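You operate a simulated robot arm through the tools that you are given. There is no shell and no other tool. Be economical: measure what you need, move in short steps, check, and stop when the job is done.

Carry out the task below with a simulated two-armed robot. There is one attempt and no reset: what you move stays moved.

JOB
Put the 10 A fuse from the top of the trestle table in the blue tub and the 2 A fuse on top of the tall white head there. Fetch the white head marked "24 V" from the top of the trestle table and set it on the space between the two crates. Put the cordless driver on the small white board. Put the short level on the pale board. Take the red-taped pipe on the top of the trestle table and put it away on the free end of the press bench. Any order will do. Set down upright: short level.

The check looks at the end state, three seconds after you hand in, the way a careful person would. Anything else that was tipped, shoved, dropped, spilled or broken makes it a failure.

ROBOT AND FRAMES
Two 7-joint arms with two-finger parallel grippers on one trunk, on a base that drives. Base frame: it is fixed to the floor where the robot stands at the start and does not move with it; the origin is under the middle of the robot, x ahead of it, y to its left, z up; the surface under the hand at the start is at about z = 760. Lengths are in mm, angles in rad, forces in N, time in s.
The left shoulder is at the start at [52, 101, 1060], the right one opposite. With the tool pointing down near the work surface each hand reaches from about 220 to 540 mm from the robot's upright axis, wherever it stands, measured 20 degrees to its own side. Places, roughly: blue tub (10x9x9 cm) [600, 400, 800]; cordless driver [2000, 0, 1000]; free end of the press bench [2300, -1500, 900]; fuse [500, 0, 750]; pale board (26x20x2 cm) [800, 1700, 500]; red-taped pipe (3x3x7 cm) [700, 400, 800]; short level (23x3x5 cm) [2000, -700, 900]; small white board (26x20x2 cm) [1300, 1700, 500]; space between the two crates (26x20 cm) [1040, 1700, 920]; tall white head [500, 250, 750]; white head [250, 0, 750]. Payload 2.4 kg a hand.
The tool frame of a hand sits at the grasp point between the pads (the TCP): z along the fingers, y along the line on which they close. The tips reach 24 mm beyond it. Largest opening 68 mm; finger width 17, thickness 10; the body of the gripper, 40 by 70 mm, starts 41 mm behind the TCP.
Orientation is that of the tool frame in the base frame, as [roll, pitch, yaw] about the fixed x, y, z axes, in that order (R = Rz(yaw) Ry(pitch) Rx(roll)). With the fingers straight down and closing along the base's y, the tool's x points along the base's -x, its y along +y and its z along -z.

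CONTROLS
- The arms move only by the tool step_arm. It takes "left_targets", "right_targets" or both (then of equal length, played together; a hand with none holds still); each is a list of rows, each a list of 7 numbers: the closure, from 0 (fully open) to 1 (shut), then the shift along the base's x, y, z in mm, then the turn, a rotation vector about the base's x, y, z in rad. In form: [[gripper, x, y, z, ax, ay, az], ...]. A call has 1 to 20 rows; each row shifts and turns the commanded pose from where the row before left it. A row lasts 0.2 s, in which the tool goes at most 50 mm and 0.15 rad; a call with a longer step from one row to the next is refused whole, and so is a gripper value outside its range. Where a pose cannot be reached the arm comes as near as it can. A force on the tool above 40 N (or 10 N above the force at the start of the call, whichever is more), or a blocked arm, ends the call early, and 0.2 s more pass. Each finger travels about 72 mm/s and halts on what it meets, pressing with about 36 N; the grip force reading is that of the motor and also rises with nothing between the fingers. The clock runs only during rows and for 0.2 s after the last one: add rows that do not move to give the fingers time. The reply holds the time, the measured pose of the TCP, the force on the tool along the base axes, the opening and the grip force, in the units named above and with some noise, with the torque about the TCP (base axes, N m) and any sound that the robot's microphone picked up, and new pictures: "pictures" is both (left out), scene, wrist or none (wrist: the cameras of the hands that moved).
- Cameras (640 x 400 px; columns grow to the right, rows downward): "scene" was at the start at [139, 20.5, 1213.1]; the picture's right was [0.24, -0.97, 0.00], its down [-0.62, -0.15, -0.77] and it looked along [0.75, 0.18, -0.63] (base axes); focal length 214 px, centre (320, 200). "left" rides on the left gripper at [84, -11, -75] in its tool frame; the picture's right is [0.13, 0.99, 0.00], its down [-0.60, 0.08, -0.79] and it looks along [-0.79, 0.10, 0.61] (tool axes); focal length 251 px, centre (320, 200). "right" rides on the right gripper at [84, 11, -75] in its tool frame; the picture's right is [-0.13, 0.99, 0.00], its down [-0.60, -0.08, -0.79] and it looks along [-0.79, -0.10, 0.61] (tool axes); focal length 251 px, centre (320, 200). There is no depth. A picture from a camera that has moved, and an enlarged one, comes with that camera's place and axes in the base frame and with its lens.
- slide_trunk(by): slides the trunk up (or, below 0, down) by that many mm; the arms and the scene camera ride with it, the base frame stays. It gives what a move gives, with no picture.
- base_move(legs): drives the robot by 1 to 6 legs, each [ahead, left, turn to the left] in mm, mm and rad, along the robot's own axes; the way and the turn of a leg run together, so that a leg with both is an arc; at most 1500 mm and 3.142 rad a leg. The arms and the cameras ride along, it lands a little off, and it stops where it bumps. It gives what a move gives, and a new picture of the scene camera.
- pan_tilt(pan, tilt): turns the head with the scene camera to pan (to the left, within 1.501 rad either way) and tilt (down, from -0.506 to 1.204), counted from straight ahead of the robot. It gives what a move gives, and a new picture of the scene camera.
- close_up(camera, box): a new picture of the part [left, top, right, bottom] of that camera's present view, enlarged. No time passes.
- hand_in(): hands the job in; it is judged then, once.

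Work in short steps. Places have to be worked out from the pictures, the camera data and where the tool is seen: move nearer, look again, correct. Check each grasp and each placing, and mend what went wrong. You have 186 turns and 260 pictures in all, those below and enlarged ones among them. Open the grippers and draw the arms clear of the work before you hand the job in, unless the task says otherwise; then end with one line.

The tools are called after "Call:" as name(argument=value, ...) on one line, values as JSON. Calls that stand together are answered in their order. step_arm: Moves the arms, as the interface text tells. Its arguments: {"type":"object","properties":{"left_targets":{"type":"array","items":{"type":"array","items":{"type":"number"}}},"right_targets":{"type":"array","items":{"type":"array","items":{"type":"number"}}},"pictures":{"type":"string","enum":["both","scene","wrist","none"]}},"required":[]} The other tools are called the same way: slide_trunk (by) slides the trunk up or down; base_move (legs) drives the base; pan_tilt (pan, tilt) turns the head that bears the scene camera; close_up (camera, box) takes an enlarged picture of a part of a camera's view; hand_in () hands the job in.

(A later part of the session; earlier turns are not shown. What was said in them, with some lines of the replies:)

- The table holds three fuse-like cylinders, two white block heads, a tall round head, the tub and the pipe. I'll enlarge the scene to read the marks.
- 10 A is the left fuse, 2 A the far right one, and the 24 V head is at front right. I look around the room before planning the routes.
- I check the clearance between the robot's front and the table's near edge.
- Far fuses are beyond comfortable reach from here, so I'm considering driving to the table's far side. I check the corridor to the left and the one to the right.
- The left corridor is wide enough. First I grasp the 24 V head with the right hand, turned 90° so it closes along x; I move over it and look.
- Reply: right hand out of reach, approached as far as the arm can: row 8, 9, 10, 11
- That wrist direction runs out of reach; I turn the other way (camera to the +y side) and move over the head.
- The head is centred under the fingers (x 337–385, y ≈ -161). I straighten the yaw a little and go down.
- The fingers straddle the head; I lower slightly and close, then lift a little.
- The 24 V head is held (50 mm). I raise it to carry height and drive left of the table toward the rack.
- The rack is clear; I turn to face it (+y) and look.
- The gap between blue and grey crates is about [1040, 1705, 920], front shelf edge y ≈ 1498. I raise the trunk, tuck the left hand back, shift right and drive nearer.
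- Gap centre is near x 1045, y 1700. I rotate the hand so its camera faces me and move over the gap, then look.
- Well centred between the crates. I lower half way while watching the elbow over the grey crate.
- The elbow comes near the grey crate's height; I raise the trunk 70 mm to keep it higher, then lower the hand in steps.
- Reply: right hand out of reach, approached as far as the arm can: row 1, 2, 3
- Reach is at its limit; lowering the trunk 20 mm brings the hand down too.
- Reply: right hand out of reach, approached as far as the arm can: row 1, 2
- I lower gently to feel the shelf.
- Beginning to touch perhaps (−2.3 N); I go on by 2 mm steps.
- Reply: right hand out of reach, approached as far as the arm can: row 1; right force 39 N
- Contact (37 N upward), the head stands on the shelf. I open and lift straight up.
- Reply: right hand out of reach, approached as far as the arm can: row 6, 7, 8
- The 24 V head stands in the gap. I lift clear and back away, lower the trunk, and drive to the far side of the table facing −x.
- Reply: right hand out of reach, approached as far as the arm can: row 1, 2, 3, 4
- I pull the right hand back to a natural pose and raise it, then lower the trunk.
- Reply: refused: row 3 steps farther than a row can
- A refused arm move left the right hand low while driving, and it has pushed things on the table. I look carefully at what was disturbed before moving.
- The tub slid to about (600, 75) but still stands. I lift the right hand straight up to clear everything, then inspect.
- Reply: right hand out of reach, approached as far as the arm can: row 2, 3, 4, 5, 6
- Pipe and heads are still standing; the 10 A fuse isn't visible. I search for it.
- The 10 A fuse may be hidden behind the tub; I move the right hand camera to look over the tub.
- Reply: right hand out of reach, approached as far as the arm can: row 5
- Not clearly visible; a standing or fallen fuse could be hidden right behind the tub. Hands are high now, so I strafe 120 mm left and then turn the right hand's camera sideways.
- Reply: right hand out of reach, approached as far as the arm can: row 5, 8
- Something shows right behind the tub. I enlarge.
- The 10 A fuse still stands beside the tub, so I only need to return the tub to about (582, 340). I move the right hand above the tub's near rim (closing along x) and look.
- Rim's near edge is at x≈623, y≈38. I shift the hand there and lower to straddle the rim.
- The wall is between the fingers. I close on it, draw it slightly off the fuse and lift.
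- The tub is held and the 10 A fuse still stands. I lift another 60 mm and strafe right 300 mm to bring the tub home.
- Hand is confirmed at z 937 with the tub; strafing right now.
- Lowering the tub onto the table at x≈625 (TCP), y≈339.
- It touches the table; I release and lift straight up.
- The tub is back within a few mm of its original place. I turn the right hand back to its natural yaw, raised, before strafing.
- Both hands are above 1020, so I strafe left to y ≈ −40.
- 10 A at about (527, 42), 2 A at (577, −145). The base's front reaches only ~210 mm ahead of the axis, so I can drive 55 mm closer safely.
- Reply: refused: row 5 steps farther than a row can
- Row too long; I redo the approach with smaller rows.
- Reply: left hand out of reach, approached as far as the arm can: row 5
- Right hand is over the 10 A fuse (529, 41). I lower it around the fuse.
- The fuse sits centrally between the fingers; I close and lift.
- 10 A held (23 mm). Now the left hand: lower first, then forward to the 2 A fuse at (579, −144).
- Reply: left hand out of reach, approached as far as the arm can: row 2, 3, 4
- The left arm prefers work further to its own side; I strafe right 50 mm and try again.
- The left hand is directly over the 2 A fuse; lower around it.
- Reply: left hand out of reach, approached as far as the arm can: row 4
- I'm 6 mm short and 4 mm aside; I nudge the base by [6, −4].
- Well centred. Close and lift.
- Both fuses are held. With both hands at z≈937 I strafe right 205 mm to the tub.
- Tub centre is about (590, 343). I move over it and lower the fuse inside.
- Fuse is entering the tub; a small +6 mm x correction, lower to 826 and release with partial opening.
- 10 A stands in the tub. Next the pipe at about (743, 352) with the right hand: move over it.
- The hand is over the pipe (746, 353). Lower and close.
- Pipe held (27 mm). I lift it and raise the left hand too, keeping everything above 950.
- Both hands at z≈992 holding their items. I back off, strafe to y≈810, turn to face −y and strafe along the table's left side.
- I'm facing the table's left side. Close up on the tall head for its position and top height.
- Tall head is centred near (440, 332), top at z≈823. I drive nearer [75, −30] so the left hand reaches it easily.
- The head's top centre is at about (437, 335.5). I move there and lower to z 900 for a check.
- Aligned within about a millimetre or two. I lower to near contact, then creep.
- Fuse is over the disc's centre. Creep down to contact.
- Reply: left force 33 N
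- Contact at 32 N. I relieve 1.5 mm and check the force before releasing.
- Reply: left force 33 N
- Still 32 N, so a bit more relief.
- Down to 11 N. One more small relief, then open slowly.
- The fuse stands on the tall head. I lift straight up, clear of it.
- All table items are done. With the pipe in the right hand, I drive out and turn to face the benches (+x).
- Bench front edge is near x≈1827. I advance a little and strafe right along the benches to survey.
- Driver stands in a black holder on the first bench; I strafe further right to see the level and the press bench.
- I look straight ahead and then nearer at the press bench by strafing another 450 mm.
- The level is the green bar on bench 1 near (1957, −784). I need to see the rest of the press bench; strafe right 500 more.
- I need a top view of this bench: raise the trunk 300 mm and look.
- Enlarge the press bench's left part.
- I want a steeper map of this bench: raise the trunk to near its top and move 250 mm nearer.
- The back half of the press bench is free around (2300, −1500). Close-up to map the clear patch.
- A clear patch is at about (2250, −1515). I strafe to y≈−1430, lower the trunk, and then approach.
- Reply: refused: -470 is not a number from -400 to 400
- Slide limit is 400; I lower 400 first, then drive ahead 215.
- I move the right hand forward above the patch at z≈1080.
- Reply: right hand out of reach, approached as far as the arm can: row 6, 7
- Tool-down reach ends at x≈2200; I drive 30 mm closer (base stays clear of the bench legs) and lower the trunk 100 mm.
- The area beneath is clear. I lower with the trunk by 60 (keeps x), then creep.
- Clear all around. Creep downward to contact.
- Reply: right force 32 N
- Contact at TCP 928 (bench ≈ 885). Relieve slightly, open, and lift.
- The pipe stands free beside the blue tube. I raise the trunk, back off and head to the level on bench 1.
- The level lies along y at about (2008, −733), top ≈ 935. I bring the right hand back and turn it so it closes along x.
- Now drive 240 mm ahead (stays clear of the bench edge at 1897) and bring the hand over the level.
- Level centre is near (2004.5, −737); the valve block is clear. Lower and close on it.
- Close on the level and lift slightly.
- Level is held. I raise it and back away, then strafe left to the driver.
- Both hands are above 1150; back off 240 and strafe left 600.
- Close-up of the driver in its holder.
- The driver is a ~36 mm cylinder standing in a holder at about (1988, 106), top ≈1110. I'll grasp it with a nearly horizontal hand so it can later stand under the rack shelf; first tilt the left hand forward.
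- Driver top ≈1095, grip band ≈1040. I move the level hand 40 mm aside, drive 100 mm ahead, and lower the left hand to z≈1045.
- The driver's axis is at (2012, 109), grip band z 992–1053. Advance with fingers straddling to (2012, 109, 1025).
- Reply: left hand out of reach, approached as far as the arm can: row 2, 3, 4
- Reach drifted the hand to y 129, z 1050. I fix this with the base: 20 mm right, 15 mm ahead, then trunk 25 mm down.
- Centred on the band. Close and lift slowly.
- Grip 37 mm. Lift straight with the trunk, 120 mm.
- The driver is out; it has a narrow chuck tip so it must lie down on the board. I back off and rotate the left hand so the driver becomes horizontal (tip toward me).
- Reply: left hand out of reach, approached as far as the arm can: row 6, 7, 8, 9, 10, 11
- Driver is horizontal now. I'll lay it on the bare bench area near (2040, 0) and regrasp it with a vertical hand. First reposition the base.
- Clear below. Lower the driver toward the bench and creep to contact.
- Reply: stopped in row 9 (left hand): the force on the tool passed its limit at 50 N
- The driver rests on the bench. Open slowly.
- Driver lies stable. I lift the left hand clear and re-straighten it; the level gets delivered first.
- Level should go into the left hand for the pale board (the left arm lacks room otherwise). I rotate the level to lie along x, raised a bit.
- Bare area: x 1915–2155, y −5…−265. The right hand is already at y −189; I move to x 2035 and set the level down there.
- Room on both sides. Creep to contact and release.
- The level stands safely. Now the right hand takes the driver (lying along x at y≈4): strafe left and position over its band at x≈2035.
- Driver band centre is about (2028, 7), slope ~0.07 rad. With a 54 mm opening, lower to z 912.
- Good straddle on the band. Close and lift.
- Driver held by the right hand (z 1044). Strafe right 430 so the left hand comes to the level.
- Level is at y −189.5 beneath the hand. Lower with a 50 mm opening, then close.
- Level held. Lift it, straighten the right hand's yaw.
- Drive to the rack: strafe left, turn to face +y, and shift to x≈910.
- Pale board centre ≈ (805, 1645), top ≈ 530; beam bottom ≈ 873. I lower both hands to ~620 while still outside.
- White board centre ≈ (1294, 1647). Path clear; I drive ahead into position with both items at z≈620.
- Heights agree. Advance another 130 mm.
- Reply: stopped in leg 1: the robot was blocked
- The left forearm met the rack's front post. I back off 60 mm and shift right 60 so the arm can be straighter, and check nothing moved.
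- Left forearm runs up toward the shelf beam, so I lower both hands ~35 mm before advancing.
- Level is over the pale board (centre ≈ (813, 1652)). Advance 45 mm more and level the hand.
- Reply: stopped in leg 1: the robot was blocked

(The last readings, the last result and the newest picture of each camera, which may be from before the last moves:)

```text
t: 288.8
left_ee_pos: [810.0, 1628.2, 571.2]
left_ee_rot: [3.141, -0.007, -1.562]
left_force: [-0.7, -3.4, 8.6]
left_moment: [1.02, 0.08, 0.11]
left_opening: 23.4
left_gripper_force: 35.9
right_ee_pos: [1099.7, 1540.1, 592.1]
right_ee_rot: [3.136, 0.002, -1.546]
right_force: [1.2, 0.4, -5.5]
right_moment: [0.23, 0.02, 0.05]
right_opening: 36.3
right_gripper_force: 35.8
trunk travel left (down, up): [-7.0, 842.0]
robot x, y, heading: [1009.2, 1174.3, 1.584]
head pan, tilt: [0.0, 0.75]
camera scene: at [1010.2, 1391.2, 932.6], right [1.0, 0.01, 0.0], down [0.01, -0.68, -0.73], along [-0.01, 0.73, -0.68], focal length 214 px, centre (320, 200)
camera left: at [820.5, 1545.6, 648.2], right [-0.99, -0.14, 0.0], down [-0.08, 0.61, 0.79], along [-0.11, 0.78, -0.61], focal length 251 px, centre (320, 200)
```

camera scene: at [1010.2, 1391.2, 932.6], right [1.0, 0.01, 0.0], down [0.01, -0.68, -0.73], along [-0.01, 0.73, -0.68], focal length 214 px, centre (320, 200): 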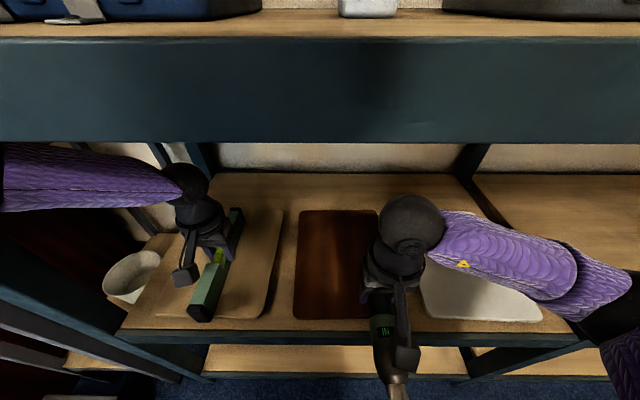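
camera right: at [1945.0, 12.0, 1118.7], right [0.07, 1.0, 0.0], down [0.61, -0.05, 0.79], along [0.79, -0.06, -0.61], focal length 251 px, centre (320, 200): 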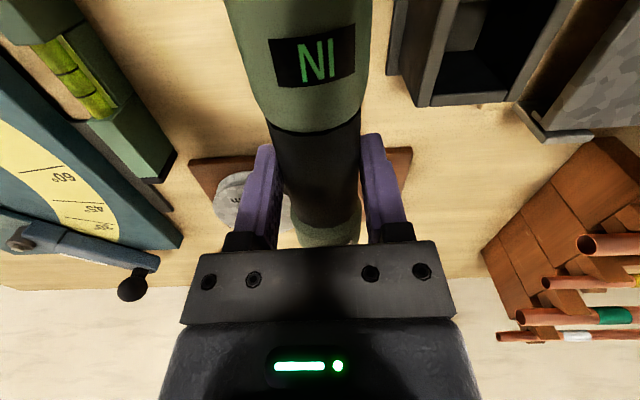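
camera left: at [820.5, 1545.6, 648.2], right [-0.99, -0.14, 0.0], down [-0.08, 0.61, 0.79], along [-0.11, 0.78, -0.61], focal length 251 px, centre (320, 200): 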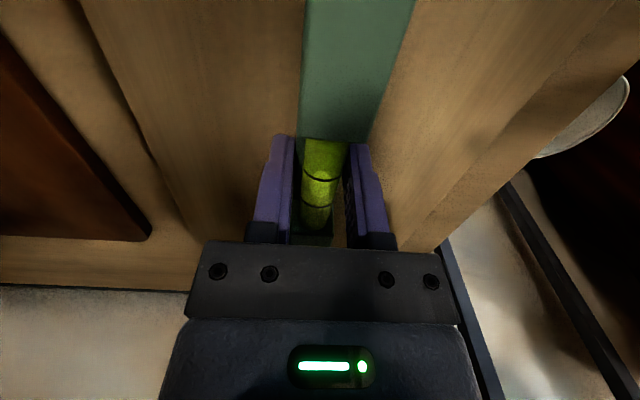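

The left elbow is against the post, so the base shouldn't go further. I back off 12 mm, lift slightly, and extend the arm itself forward to y≈1650.

Call:
base_move(legs=[[-12, 0, -0.012]])

Call:
step_arm(left_targets=[[1, 0, 0, 8, 0, 0, 0], [1, 1, 10, 0, 0, 0, -0.005], [1, 1, 10, 0, 0, 0, 0], [1, 0, 10, 0, 0, 0, 0]], pictures="both")

```text
t: 289.6
left_ee_pos: [816.2, 1619.6, 571.7]
left_ee_rot: [-3.138, -0.01, -1.573]
left_force: [-1.4, 7.8, 30.4]
left_moment: [0.11, 0.05, -0.05]
left_opening: 23.8
left_gripper_force: 36.1
right_ee_pos: [1105.1, 1528.0, 591.5]
right_ee_rot: [3.138, -0.001, -1.558]
right_force: [1.1, -0.3, -5.8]
right_moment: [0.2, -0.06, 0.02]
right_opening: 36.5
right_gripper_force: 36.5
trunk travel left (down, up): [-7.0, 842.0]
robot x, y, heading: [1010.3, 1163.1, 1.566]
head pan, tilt: [0.0, 0.75]
camera scene: at [1012.9, 1380.6, 932.0], right [1.0, 0.0, 0.0], down [0.0, -0.68, -0.73], along [0.0, 0.73, -0.68], focal length 214 px, centre (320, 200)
```

scene: 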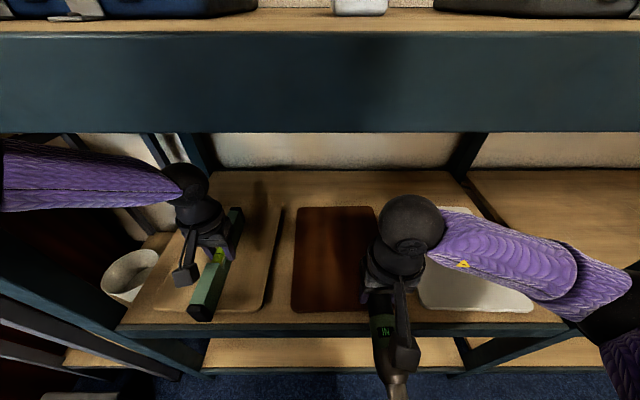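

```text
t: 290.6
left_ee_pos: [817.1, 1651.4, 577.2]
left_ee_rot: [-3.14, -0.012, -1.578]
left_force: [-0.5, -0.8, -1.7]
left_moment: [-0.01, 0.0, 0.01]
left_opening: 23.3
left_gripper_force: 36.8
right_ee_pos: [1104.1, 1529.0, 591.6]
right_ee_rot: [3.138, -0.004, -1.558]
right_force: [0.1, -0.6, -5.8]
right_moment: [0.19, -0.01, 0.01]
right_opening: 36.4
right_gripper_force: 36.0
trunk travel left (down, up): [-7.0, 842.0]
robot x, y, heading: [1006.3, 1163.1, 1.571]
head pan, tilt: [0.0, 0.75]
camera scene: at [1012.2, 1382.0, 931.3], right [1.0, 0.0, 0.0], down [0.0, -0.68, -0.73], along [0.0, 0.73, -0.68], focal length 214 px, centre (320, 200)
camera left: at [826.5, 1567.7, 653.8], right [-0.99, -0.12, 0.0], down [-0.07, 0.61, 0.79], along [-0.09, 0.78, -0.62], focal length 251 px, centre (320, 200)
```

scene: 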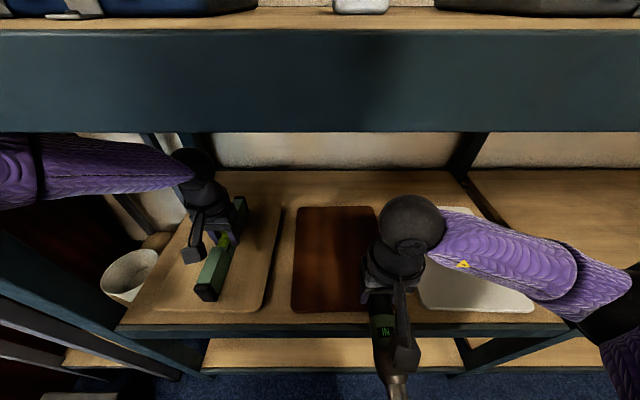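
left: 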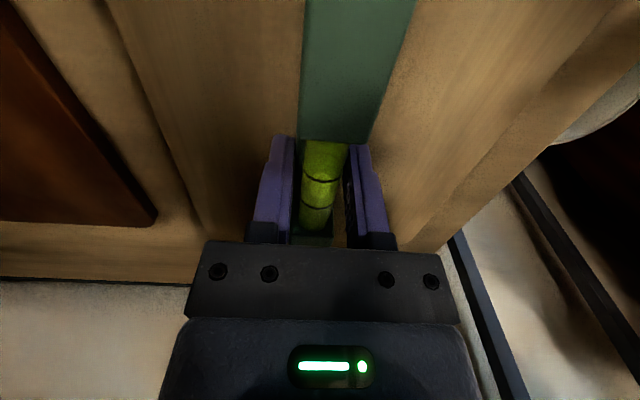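

Level now sits over the board's middle (level 1536–1766, board ≈1521–1778). Creep down to contact.

Call:
step_arm(left_targets=[[1, 0, 0, -3, 0.012, 0, 0], [1, 0, 0, -2, 0, 0, 0], [1, 0, 0, -2, 0, 0, 0]], pictures="none")

```text
t: 291.4
left_ee_pos: [817.8, 1650.7, 571.3]
left_ee_rot: [-3.14, 0.004, -1.58]
left_force: [-0.2, 2.4, 8.4]
left_moment: [-1.08, 0.04, -0.09]
left_opening: 24.0
left_gripper_force: 35.9
right_ee_pos: [1104.5, 1528.4, 590.6]
right_ee_rot: [3.139, -0.002, -1.558]
right_force: [-0.3, 0.2, -6.0]
right_moment: [0.23, 0.0, -0.02]
right_opening: 36.4
right_gripper_force: 35.8
trunk travel left (down, up): [-7.0, 842.0]
robot x, y, heading: [1008.4, 1165.4, 1.57]
head pan, tilt: [0.0, 0.75]
```

Near end touches first; small counter-tilt and 1.5 mm more to seat it.

Call:
step_arm(left_targets=[[1, 0, 0, -1, -0.006, 0, 0], [1, 0, 0, -0.8, 0, 0, 0]], pictures="none")

```text
t: 291.9
left_ee_pos: [818.1, 1651.2, 570.9]
left_ee_rot: [-3.14, 0.003, -1.578]
left_force: [-3.3, 6.1, 23.5]
left_moment: [0.41, 0.15, -0.09]
left_opening: 23.8
left_gripper_force: 35.9
right_ee_pos: [1104.0, 1526.3, 592.0]
right_ee_rot: [3.138, -0.003, -1.56]
right_force: [0.1, 0.5, -6.4]
right_moment: [0.25, -0.01, 0.0]
right_opening: 36.4
right_gripper_force: 35.2
trunk travel left (down, up): [-7.0, 842.0]
robot x, y, heading: [1008.2, 1160.7, 1.566]
head pan, tilt: [0.0, 0.75]
```

Seated (23 N, low moment). Relieve a bit and open slowly, then lift.

Call:
step_arm(left_targets=[[0.95, 0, 0, 0.7, 0, 0, 0], [0.8, 0, 0, 0, 0, 0, 0], [0.6, 0, 0, 0, 0, 0, 0], [0.4, 0, 0, 0, 0, 0, 0], [0.2, 0, 0, 0, 0, 0, 0], [0.2, 0, 0, 0, 0, 0, 0], [0.2, 0, 0, 15, 0, 0, 0], [0.2, 0, 0, 20, 0, 0, 0], [0.2, 0, 0, 20, 0, 0, 0]], pictures="both")

```text
t: 293.9
left_ee_pos: [818.0, 1649.2, 625.5]
left_ee_rot: [-3.14, -0.003, -1.582]
left_force: [0.0, -0.1, -0.4]
left_moment: [0.02, 0.01, 0.0]
left_opening: 54.5
left_gripper_force: 0.1
right_ee_pos: [1104.7, 1529.3, 592.3]
right_ee_rot: [3.137, -0.004, -1.559]
right_force: [0.1, 0.5, -5.5]
right_moment: [0.22, -0.01, -0.02]
right_opening: 36.6
right_gripper_force: 35.4
trunk travel left (down, up): [-7.0, 842.0]
robot x, y, heading: [1011.3, 1162.2, 1.571]
head pan, tilt: [0.0, 0.75]
camera scene: at [1012.4, 1381.6, 931.7], right [1.0, 0.0, 0.0], down [0.0, -0.68, -0.73], along [0.0, 0.73, -0.68], focal length 214 px, centre (320, 200)
camera left: at [827.0, 1567.1, 701.6], right [-0.99, -0.12, 0.0], down [-0.07, 0.61, 0.79], along [-0.09, 0.79, -0.61], focal length 251 px, centre (320, 200)
```

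scene: 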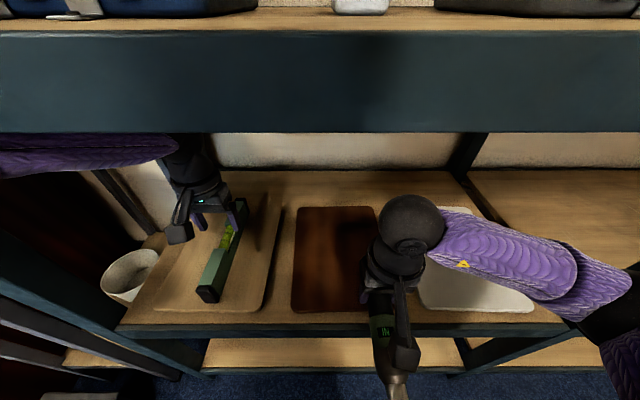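
left: 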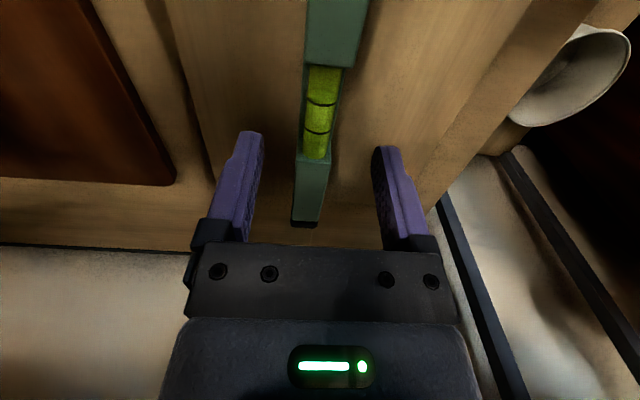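

Level stands upright on the pale board. I raise the left hand a little, back out 100 mm, and prepare the right arm (extended, so its elbow stays clear of the right post).

Call:
step_arm(left_targets=[[0.2, 0, 0, 12, 0, 0, 0]], pictures="none")

Call:
base_move(legs=[[-150, 0, 0]])

```text
t: 294.4
left_ee_pos: [817.5, 1650.7, 636.7]
left_ee_rot: [-3.141, -0.004, -1.579]
left_force: [0.3, 0.2, 0.6]
left_moment: [-0.01, 0.03, 0.01]
left_opening: 54.4
left_gripper_force: 0.1
right_ee_pos: [1103.6, 1529.2, 590.6]
right_ee_rot: [3.138, -0.005, -1.559]
right_force: [0.9, 0.0, -5.6]
right_moment: [0.22, 0.01, 0.02]
right_opening: 36.2
right_gripper_force: 36.1
trunk travel left (down, up): [-7.0, 842.0]
robot x, y, heading: [1012.5, 1162.4, 1.566]
head pan, tilt: [0.0, 0.75]
```

```text
t: 295.7
left_ee_pos: [817.4, 1501.8, 637.1]
left_ee_rot: [-3.14, -0.003, -1.58]
left_force: [0.1, -0.3, 0.4]
left_moment: [-0.02, 0.01, 0.01]
left_opening: 54.5
left_gripper_force: 0.0
right_ee_pos: [1105.4, 1378.9, 590.7]
right_ee_rot: [3.139, -0.003, -1.559]
right_force: [-0.2, 0.5, -6.0]
right_moment: [0.2, 0.01, 0.02]
right_opening: 36.4
right_gripper_force: 35.8
trunk travel left (down, up): [-7.0, 842.0]
robot x, y, heading: [1008.3, 1012.2, 1.566]
head pan, tilt: [0.0, 0.75]
camera scene: at [1012.0, 1231.8, 931.3], right [1.0, 0.0, 0.0], down [0.0, -0.68, -0.73], along [0.0, 0.73, -0.68], focal length 214 px, centre (320, 200)
```

scene: 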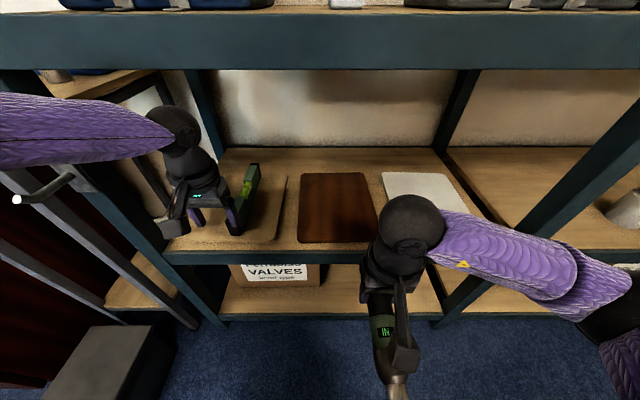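

Strafe right 50, then tuck the left hand and extend the right arm.

Call:
base_move(legs=[[0, -50, 0.005]])

Call:
step_arm(left_targets=[[0.2, 10, -20, 0, 0, 0, 0], [0.2, 10, -25, 5, 0, 0, 0], [0.2, 10, -25, 5, 0, 0, 0], [0.2, 10, -25, 5, 0, 0, 0]], right_targets=[[1, 24, 30, 0, 0, 0, 0], [1, 24, 30, 0, 0, 0, 0], [1, 25, 30, 0, 0, 0, 0], [1, 25, 30, 0, 0, 0, 0]], pictures="both")

```text
t: 296.6
left_ee_pos: [866.7, 1499.2, 638.2]
left_ee_rot: [-3.14, -0.003, -1.576]
left_force: [0.1, -0.6, 0.2]
left_moment: [0.01, -0.03, 0.0]
left_opening: 54.4
left_gripper_force: 0.0
right_ee_pos: [1153.1, 1378.9, 590.9]
right_ee_rot: [3.136, -0.004, -1.553]
right_force: [-0.3, 0.2, -6.6]
right_moment: [0.2, 0.03, 0.03]
right_opening: 36.3
right_gripper_force: 35.9
trunk travel left (down, up): [-7.0, 842.0]
robot x, y, heading: [1062.2, 1012.7, 1.577]
head pan, tilt: [0.0, 0.75]
camera scene: at [1061.6, 1231.7, 931.3], right [1.0, 0.0, 0.0], down [0.0, -0.68, -0.73], along [0.0, 0.73, -0.68], focal length 214 px, centre (320, 200)
```

scene: 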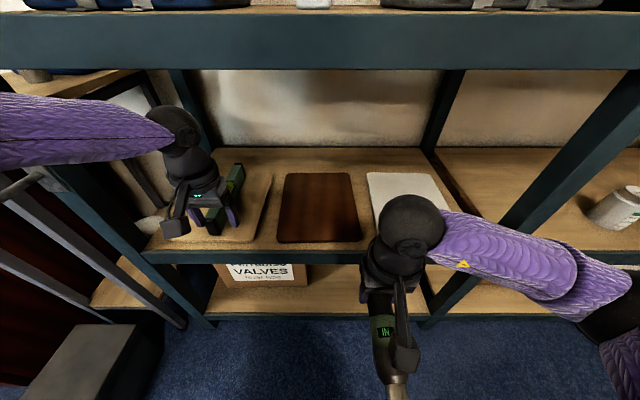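

```text
t: 297.6
left_ee_pos: [904.9, 1405.2, 652.3]
left_ee_rot: [-3.14, -0.003, -1.575]
left_force: [1.1, -0.3, 0.1]
left_moment: [-0.01, -0.01, 0.0]
left_opening: 54.6
left_gripper_force: 0.0
right_ee_pos: [1250.2, 1498.1, 590.3]
right_ee_rot: [3.137, -0.004, -1.554]
right_force: [-0.4, 0.9, -5.3]
right_moment: [0.23, 0.0, -0.02]
right_opening: 36.5
right_gripper_force: 36.0
trunk travel left (down, up): [-7.0, 842.0]
robot x, y, heading: [1058.7, 1013.8, 1.572]
head pan, tilt: [0.0, 0.75]
camera scene: at [1061.6, 1231.8, 931.3], right [1.0, 0.0, 0.0], down [0.0, -0.68, -0.73], along [0.0, 0.73, -0.68], focal length 214 px, centre (320, 200)
camera right: at [1240.5, 1414.0, 665.6], right [-0.99, 0.11, 0.0], down [0.07, 0.61, 0.79], along [0.09, 0.79, -0.61], focal length 251 px, centre (320, 200)
camera left: at [914.8, 1321.2, 728.5], right [-0.99, -0.13, 0.0], down [-0.08, 0.61, 0.79], along [-0.1, 0.78, -0.61], focal length 251 px, centre (320, 200)
```

scene: 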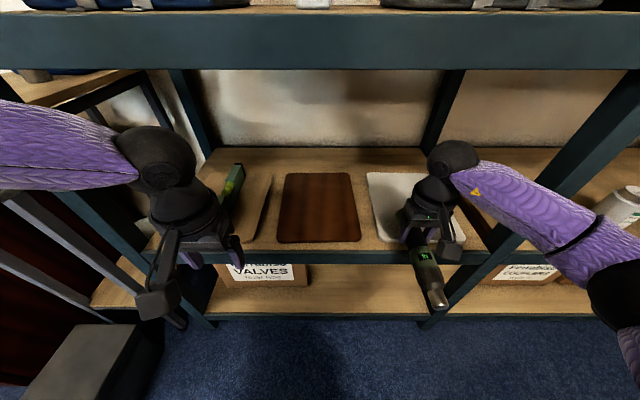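
right: 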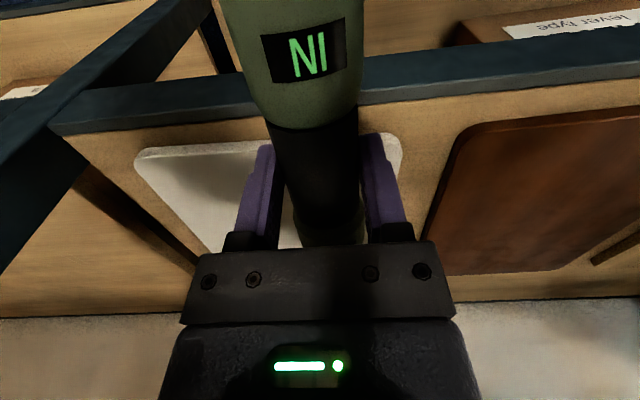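
left: 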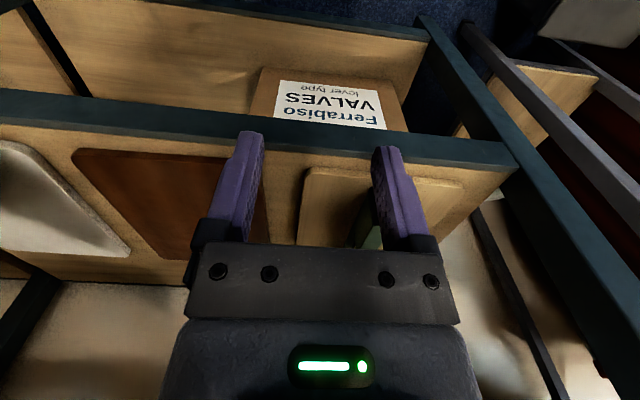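

White board spans x 1196–1383, y 1519–1782; the driver is at x≈1250. Drive in 135 mm (staying short of the post limit).

Call:
base_move(legs=[[100, 0, 0]])

Call:
base_move(legs=[[38, 0, 0]])

```text
t: 298.8
left_ee_pos: [903.8, 1505.0, 652.5]
left_ee_rot: [-3.14, -0.005, -1.574]
left_force: [0.2, 0.2, 0.4]
left_moment: [-0.02, 0.0, -0.03]
left_opening: 54.6
left_gripper_force: 0.0
right_ee_pos: [1250.1, 1597.3, 590.1]
right_ee_rot: [3.137, -0.004, -1.552]
right_force: [-0.3, 0.0, -5.6]
right_moment: [0.22, -0.05, 0.02]
right_opening: 36.4
right_gripper_force: 36.1
trunk travel left (down, up): [-7.0, 842.0]
robot x, y, heading: [1060.6, 1111.5, 1.571]
head pan, tilt: [0.0, 0.75]
camera scene: at [1061.2, 1331.5, 931.3], right [1.0, 0.0, 0.0], down [0.0, -0.68, -0.73], along [0.0, 0.73, -0.68], focal length 214 px, centre (320, 200)
```

scene: 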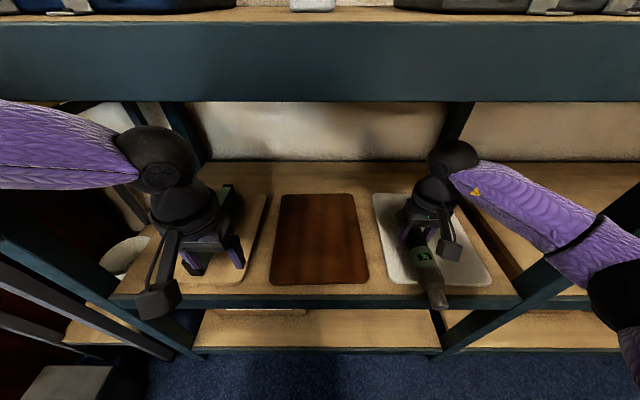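

```text
t: 299.7
left_ee_pos: [903.5, 1542.6, 652.9]
left_ee_rot: [-3.141, -0.003, -1.575]
left_force: [-0.7, -0.3, -0.2]
left_moment: [0.02, 0.0, -0.01]
left_opening: 54.4
left_gripper_force: 0.1
right_ee_pos: [1248.9, 1636.1, 589.2]
right_ee_rot: [3.137, -0.004, -1.551]
right_force: [0.2, -0.5, -5.3]
right_moment: [0.21, -0.01, 0.02]
right_opening: 36.4
right_gripper_force: 35.9
trunk travel left (down, up): [-7.0, 842.0]
robot x, y, heading: [1057.8, 1151.0, 1.573]
head pan, tilt: [0.0, 0.75]
camera scene: at [1061.0, 1369.8, 931.3], right [1.0, 0.0, 0.0], down [0.0, -0.68, -0.73], along [0.0, 0.73, -0.68], focal length 214 px, centre (320, 200)
```

scene: 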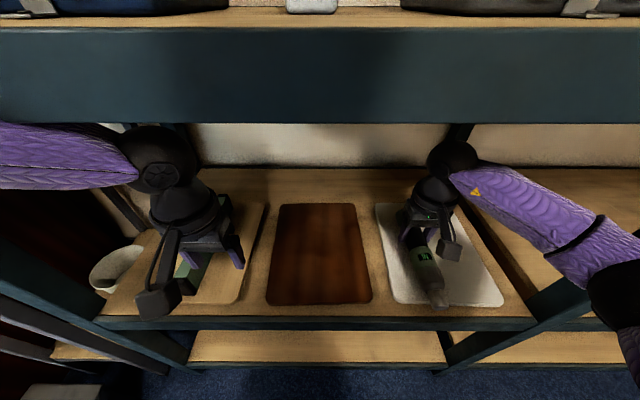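

Not blocked. Extend the right hand 25 mm further and lower toward the board.

Call:
step_arm(right_targets=[[1, 3, 10, 0, 0, 0, -0.018], [1, 3, 10, -5, 0, 0, 0], [1, 0, 6, -10, 0, 0, 0]], pictures="both")

```text
t: 300.5
left_ee_pos: [904.3, 1542.6, 652.2]
left_ee_rot: [-3.139, -0.004, -1.573]
left_force: [-0.4, 0.2, 0.3]
left_moment: [0.03, -0.01, 0.01]
left_opening: 54.4
left_gripper_force: 0.1
right_ee_pos: [1256.2, 1663.7, 575.2]
right_ee_rot: [3.139, -0.005, -1.57]
right_force: [-0.6, 0.3, -5.3]
right_moment: [0.23, 0.0, -0.02]
right_opening: 36.4
right_gripper_force: 36.5
trunk travel left (down, up): [-7.0, 842.0]
robot x, y, heading: [1062.1, 1152.3, 1.574]
head pan, tilt: [0.0, 0.75]
camera scene: at [1061.0, 1369.8, 931.3], right [1.0, 0.0, 0.0], down [0.0, -0.68, -0.73], along [0.0, 0.73, -0.68], focal length 214 px, centre (320, 200)
camera right: at [1244.1, 1578.9, 650.8], right [-0.99, 0.13, 0.0], down [0.08, 0.61, 0.79], along [0.1, 0.78, -0.61], focal length 251 px, centre (320, 200)
```

scene: 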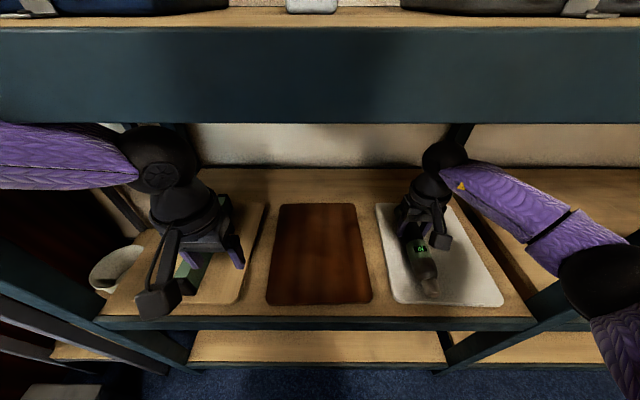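
right: 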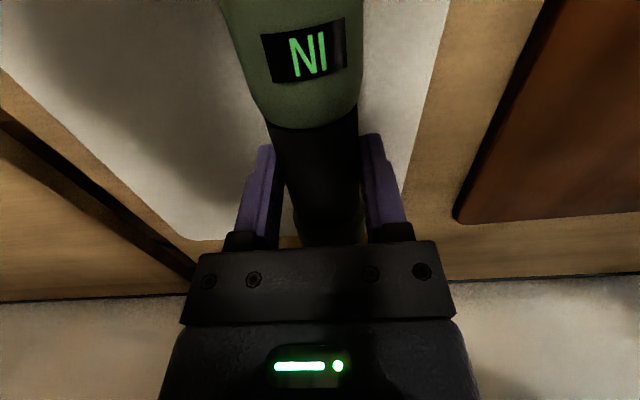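

Driver is wholly above the white board. Creep down to contact.

Call:
step_arm(right_targets=[[1, 0, 0, -4, 0, 0, 0], [1, 0, 0, -4, 0, 0, 0], [1, 0, 0, -3, 0, 0, 0]], pictures="none")

```text
t: 301.3
left_ee_pos: [905.7, 1542.6, 653.6]
left_ee_rot: [-3.139, -0.002, -1.575]
left_force: [0.4, 0.7, 0.0]
left_moment: [0.01, 0.0, 0.01]
left_opening: 54.5
left_gripper_force: 0.0
right_ee_pos: [1255.2, 1662.7, 565.3]
right_ee_rot: [3.138, -0.001, -1.569]
right_force: [2.0, 4.6, 10.8]
right_moment: [-0.98, -0.09, 0.1]
right_opening: 36.4
right_gripper_force: 36.1
trunk travel left (down, up): [-7.0, 842.0]
robot x, y, heading: [1058.1, 1151.9, 1.574]
head pan, tilt: [0.0, 0.75]
```

Touching at the tip side. One more small lowering, then open slowly.

Call:
step_arm(right_targets=[[1, 0, 0, -1, 0, 0, 0], [0.9, 0, 0, 0, 0, 0, 0], [0.75, 0, 0, 0, 0, 0, 0], [0.6, 0, 0, 0, 0, 0, 0], [0.4, 0, 0, 0, 0, 0, 0], [0.2, 0, 0, 0, 0, 0, 0], [0.1, 0, 0, 0, 0, 0, 0]], pictures="both")

```text
t: 302.9
left_ee_pos: [903.3, 1542.2, 652.8]
left_ee_rot: [-3.14, -0.003, -1.574]
left_force: [-0.4, 0.1, 0.3]
left_moment: [0.0, -0.02, 0.03]
left_opening: 54.6
left_gripper_force: 0.0
right_ee_pos: [1254.9, 1661.4, 563.2]
right_ee_rot: [3.138, -0.004, -1.569]
right_force: [0.1, 0.4, -0.3]
right_moment: [-0.01, 0.01, 0.0]
right_opening: 61.5
right_gripper_force: 0.0
trunk travel left (down, up): [-7.0, 842.0]
robot x, y, heading: [1059.8, 1148.9, 1.574]
head pan, tilt: [0.0, 0.75]
camera scene: at [1060.8, 1369.5, 931.4], right [1.0, 0.0, 0.0], down [0.0, -0.68, -0.73], along [0.0, 0.73, -0.68], focal length 214 px, centre (320, 200)
camera right: at [1243.5, 1578.2, 638.4], right [-0.99, 0.13, 0.0], down [0.08, 0.61, 0.79], along [0.1, 0.78, -0.61], focal length 251 px, centre (320, 200)
```

scene: 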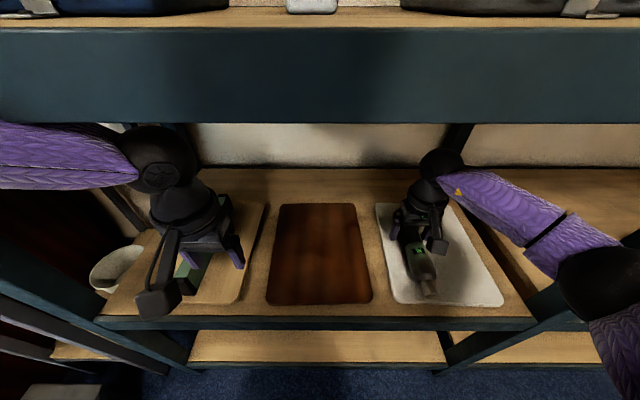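
right: 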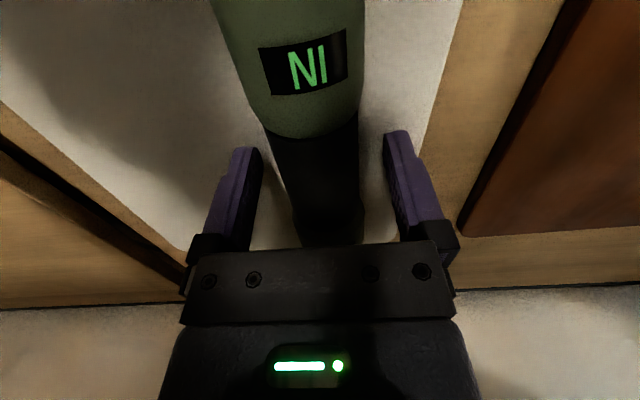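

Released and resting. Lift straight up 60 mm, then check.

Call:
step_arm(right_targets=[[0.1, 0, 0, 15, 0, 0, 0], [0.1, 0, 0, 25, 0, 0, 0], [0.1, 0, 0, 25, 0, 0, 0]], pictures="both")

```text
t: 303.7
left_ee_pos: [904.4, 1542.8, 653.3]
left_ee_rot: [-3.14, -0.003, -1.574]
left_force: [0.9, -0.4, 0.1]
left_moment: [0.02, 0.02, 0.03]
left_opening: 54.4
left_gripper_force: 0.0
right_ee_pos: [1254.2, 1662.3, 628.6]
right_ee_rot: [3.138, -0.004, -1.57]
right_force: [0.1, 0.0, -0.1]
right_moment: [-0.04, 0.0, 0.03]
right_opening: 61.0
right_gripper_force: 0.1
trunk travel left (down, up): [-7.0, 842.0]
robot x, y, heading: [1060.3, 1150.4, 1.575]
head pan, tilt: [0.0, 0.75]
camera scene: at [1060.9, 1369.6, 931.4], right [1.0, 0.0, 0.0], down [0.0, -0.68, -0.73], along [0.0, 0.73, -0.68], focal length 214 px, centre (320, 200)
camera right: at [1243.8, 1577.8, 703.7], right [-0.99, 0.13, 0.0], down [0.08, 0.61, 0.79], along [0.1, 0.78, -0.61], focal length 251 px, centre (320, 200)
```

scene: 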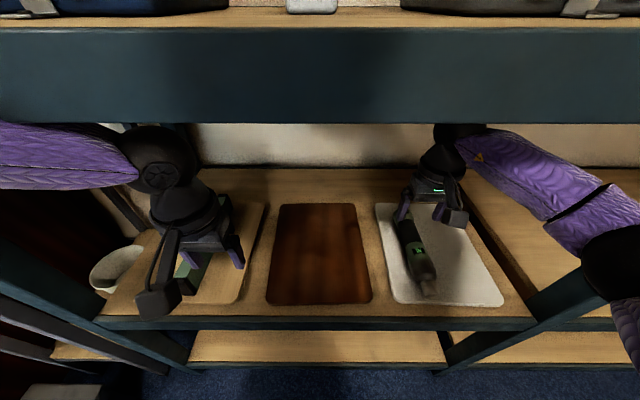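
right: 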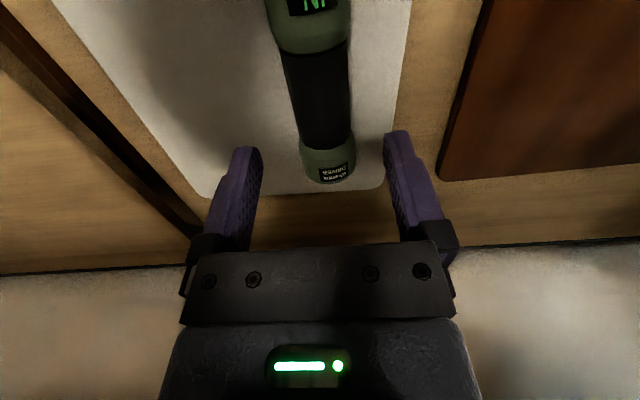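

The driver lies on the white board. Back straight out and take a final look at the rack.

Call:
base_move(legs=[[-400, 0, 0]])

Call:
pan_tilt(pan=0.0, tilt=0.35)

Call:
close_up(camera="scene", box=[200, 80, 520, 300])

```text
t: 306.2
left_ee_pos: [905.8, 1140.0, 653.7]
left_ee_rot: [-3.139, -0.005, -1.574]
left_force: [0.0, 0.0, -0.2]
left_moment: [-0.02, 0.02, 0.0]
left_opening: 54.3
left_gripper_force: 0.0
right_ee_pos: [1256.8, 1260.8, 627.7]
right_ee_rot: [3.139, -0.003, -1.569]
right_force: [-0.2, -0.5, 0.4]
right_moment: [0.03, 0.01, 0.01]
right_opening: 61.2
right_gripper_force: 0.1
trunk travel left (down, up): [-7.0, 842.0]
robot x, y, heading: [1059.9, 750.4, 1.573]
head pan, tilt: [0.0, 0.75]
camera scene: at [1062.1, 967.4, 931.4], right [1.0, 0.0, 0.0], down [0.0, -0.68, -0.73], along [0.0, 0.73, -0.68], focal length 214 px, centre (320, 200)
```

scene: 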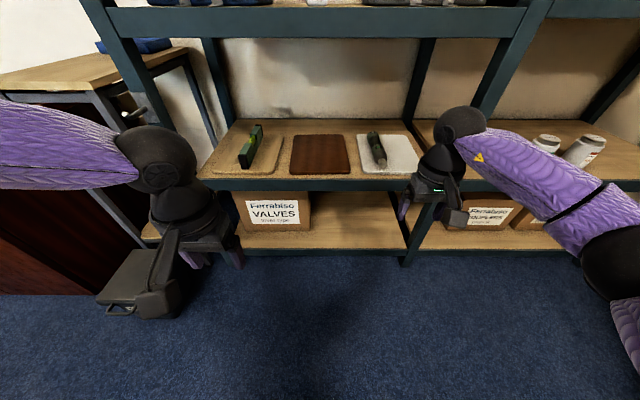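

```text
t: 307.0
left_ee_pos: [905.1, 1139.0, 654.0]
left_ee_rot: [-3.138, -0.003, -1.574]
left_force: [0.1, -0.3, 0.9]
left_moment: [0.0, 0.01, -0.01]
left_opening: 54.3
left_gripper_force: 0.0
right_ee_pos: [1255.2, 1259.5, 628.5]
right_ee_rot: [3.138, -0.004, -1.57]
right_force: [0.7, 0.0, -0.3]
right_moment: [-0.02, -0.02, -0.02]
right_opening: 61.4
right_gripper_force: 0.0
trunk travel left (down, up): [-7.0, 842.0]
robot x, y, heading: [1057.9, 745.8, 1.575]
head pan, tilt: [0.0, 0.351]
camera scene: at [1062.1, 977.6, 967.0], right [1.0, 0.0, 0.0], down [0.0, -0.34, -0.94], along [0.0, 0.94, -0.34], focal length 214 px, centre (320, 200)
```

scene: 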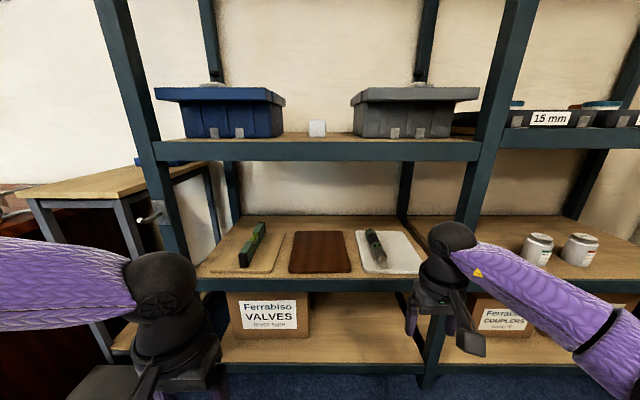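

```text
1.82 times, centred on (360, 190) of scene
camera zoom: at [1062.1, 977.6, 967.0], right [1.0, 0.0, 0.0], down [0.0, -0.34, -0.94], along [0.0, 0.94, -0.34], focal length 390 px, centre (247, 218)
```

zoom: 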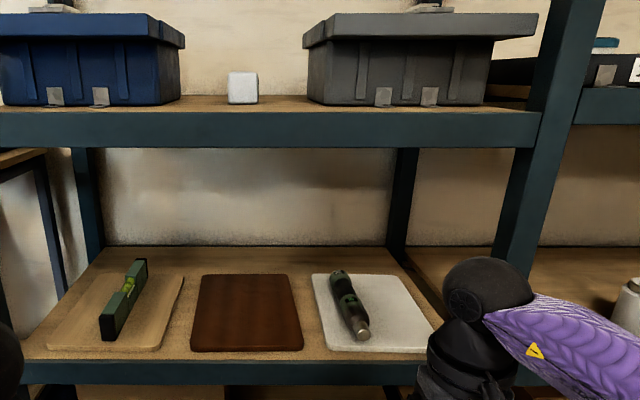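

Everything on the rack looks right. One last look at the table before handing in.

Call:
base_move(legs=[[0, 0, 0.9]])

Call:
pan_tilt(pan=1.35, tilt=0.3)

```text
t: 309.8
left_ee_pos: [656.1, 868.1, 653.2]
left_ee_rot: [-3.14, -0.003, -0.668]
left_force: [0.2, 0.1, -0.6]
left_moment: [0.0, 0.02, 0.01]
left_opening: 54.5
left_gripper_force: 0.2
right_ee_pos: [779.6, 1216.7, 628.4]
right_ee_rot: [3.137, -0.003, -0.665]
right_force: [0.4, 0.7, 0.2]
right_moment: [0.01, 0.02, -0.02]
right_opening: 61.2
right_gripper_force: 0.0
trunk travel left (down, up): [-7.0, 842.0]
robot x, y, heading: [1063.4, 746.6, 2.474]
head pan, tilt: [0.0, 0.351]
camera scene: at [882.3, 889.3, 967.0], right [0.62, 0.79, 0.0], down [0.27, -0.21, -0.94], along [-0.74, 0.58, -0.34], focal length 214 px, centre (320, 200)
```

scene: 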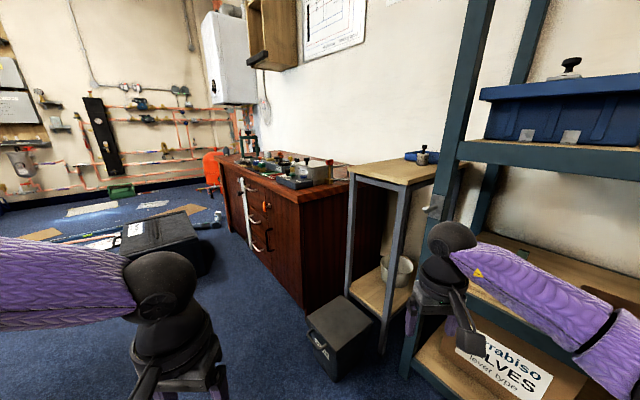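

```text
t: 311.3
left_ee_pos: [656.6, 868.3, 653.9]
left_ee_rot: [-3.14, -0.003, -0.668]
left_force: [0.3, -0.2, 0.7]
left_moment: [0.01, 0.02, 0.02]
left_opening: 54.5
left_gripper_force: 0.0
right_ee_pos: [780.7, 1218.4, 628.6]
right_ee_rot: [3.138, -0.004, -0.664]
right_force: [0.2, 0.4, -0.5]
right_moment: [0.0, 0.04, 0.0]
right_opening: 61.4
right_gripper_force: 0.0
trunk travel left (down, up): [-7.0, 842.0]
robot x, y, heading: [1060.9, 748.6, 2.475]
head pan, tilt: [1.349, 0.3]
camera scene: at [883.4, 772.8, 971.8], right [-0.63, 0.77, 0.0], down [0.23, 0.19, -0.96], along [-0.74, -0.6, -0.3], focal length 214 px, centre (320, 200)
```

scene: 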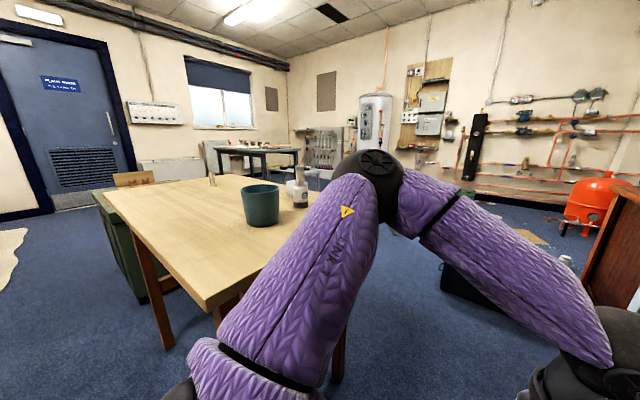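

The tub stands and the fuse is still on the tall head. I open both grippers fully and hand in.

Call:
step_arm(left_targets=[[0, 0, 0, 0, 0, 0, 0], [0, 0, 0, 0, 0, 0, 0]], right_targets=[[0, 0, 0, 0, 0, 0, 0], [0, 0, 0, 0, 0, 0, 0]], pictures="none")

Call:
hand_in()

```text
t: 311.9
left_ee_pos: [657.0, 868.1, 652.8]
left_ee_rot: [-3.14, -0.003, -0.669]
left_force: [1.0, -0.6, -0.1]
left_moment: [-0.02, -0.01, 0.03]
left_opening: 67.9
left_gripper_force: 0.0
right_ee_pos: [779.8, 1217.7, 628.4]
right_ee_rot: [3.138, -0.003, -0.666]
right_force: [0.1, 0.3, 0.5]
right_moment: [0.01, 0.0, -0.01]
right_opening: 68.0
right_gripper_force: 0.2
trunk travel left (down, up): [-7.0, 842.0]
robot x, y, heading: [1059.9, 747.8, 2.486]
head pan, tilt: [1.349, 0.3]
```

```text
The job is handed in.
```

All the items are where you asked, with the short level upright, and the job is handed in; on the way a low hand shoved the blue tub about 30 cm across the table, so I lifted it back to my estimate of its original spot (within about a centimetre), the left arm twice bumped the rack post without visibly moving anything, and I put the pipe at about (2230, −1514), the nearest clear patch I could reach to the press bench's free end.
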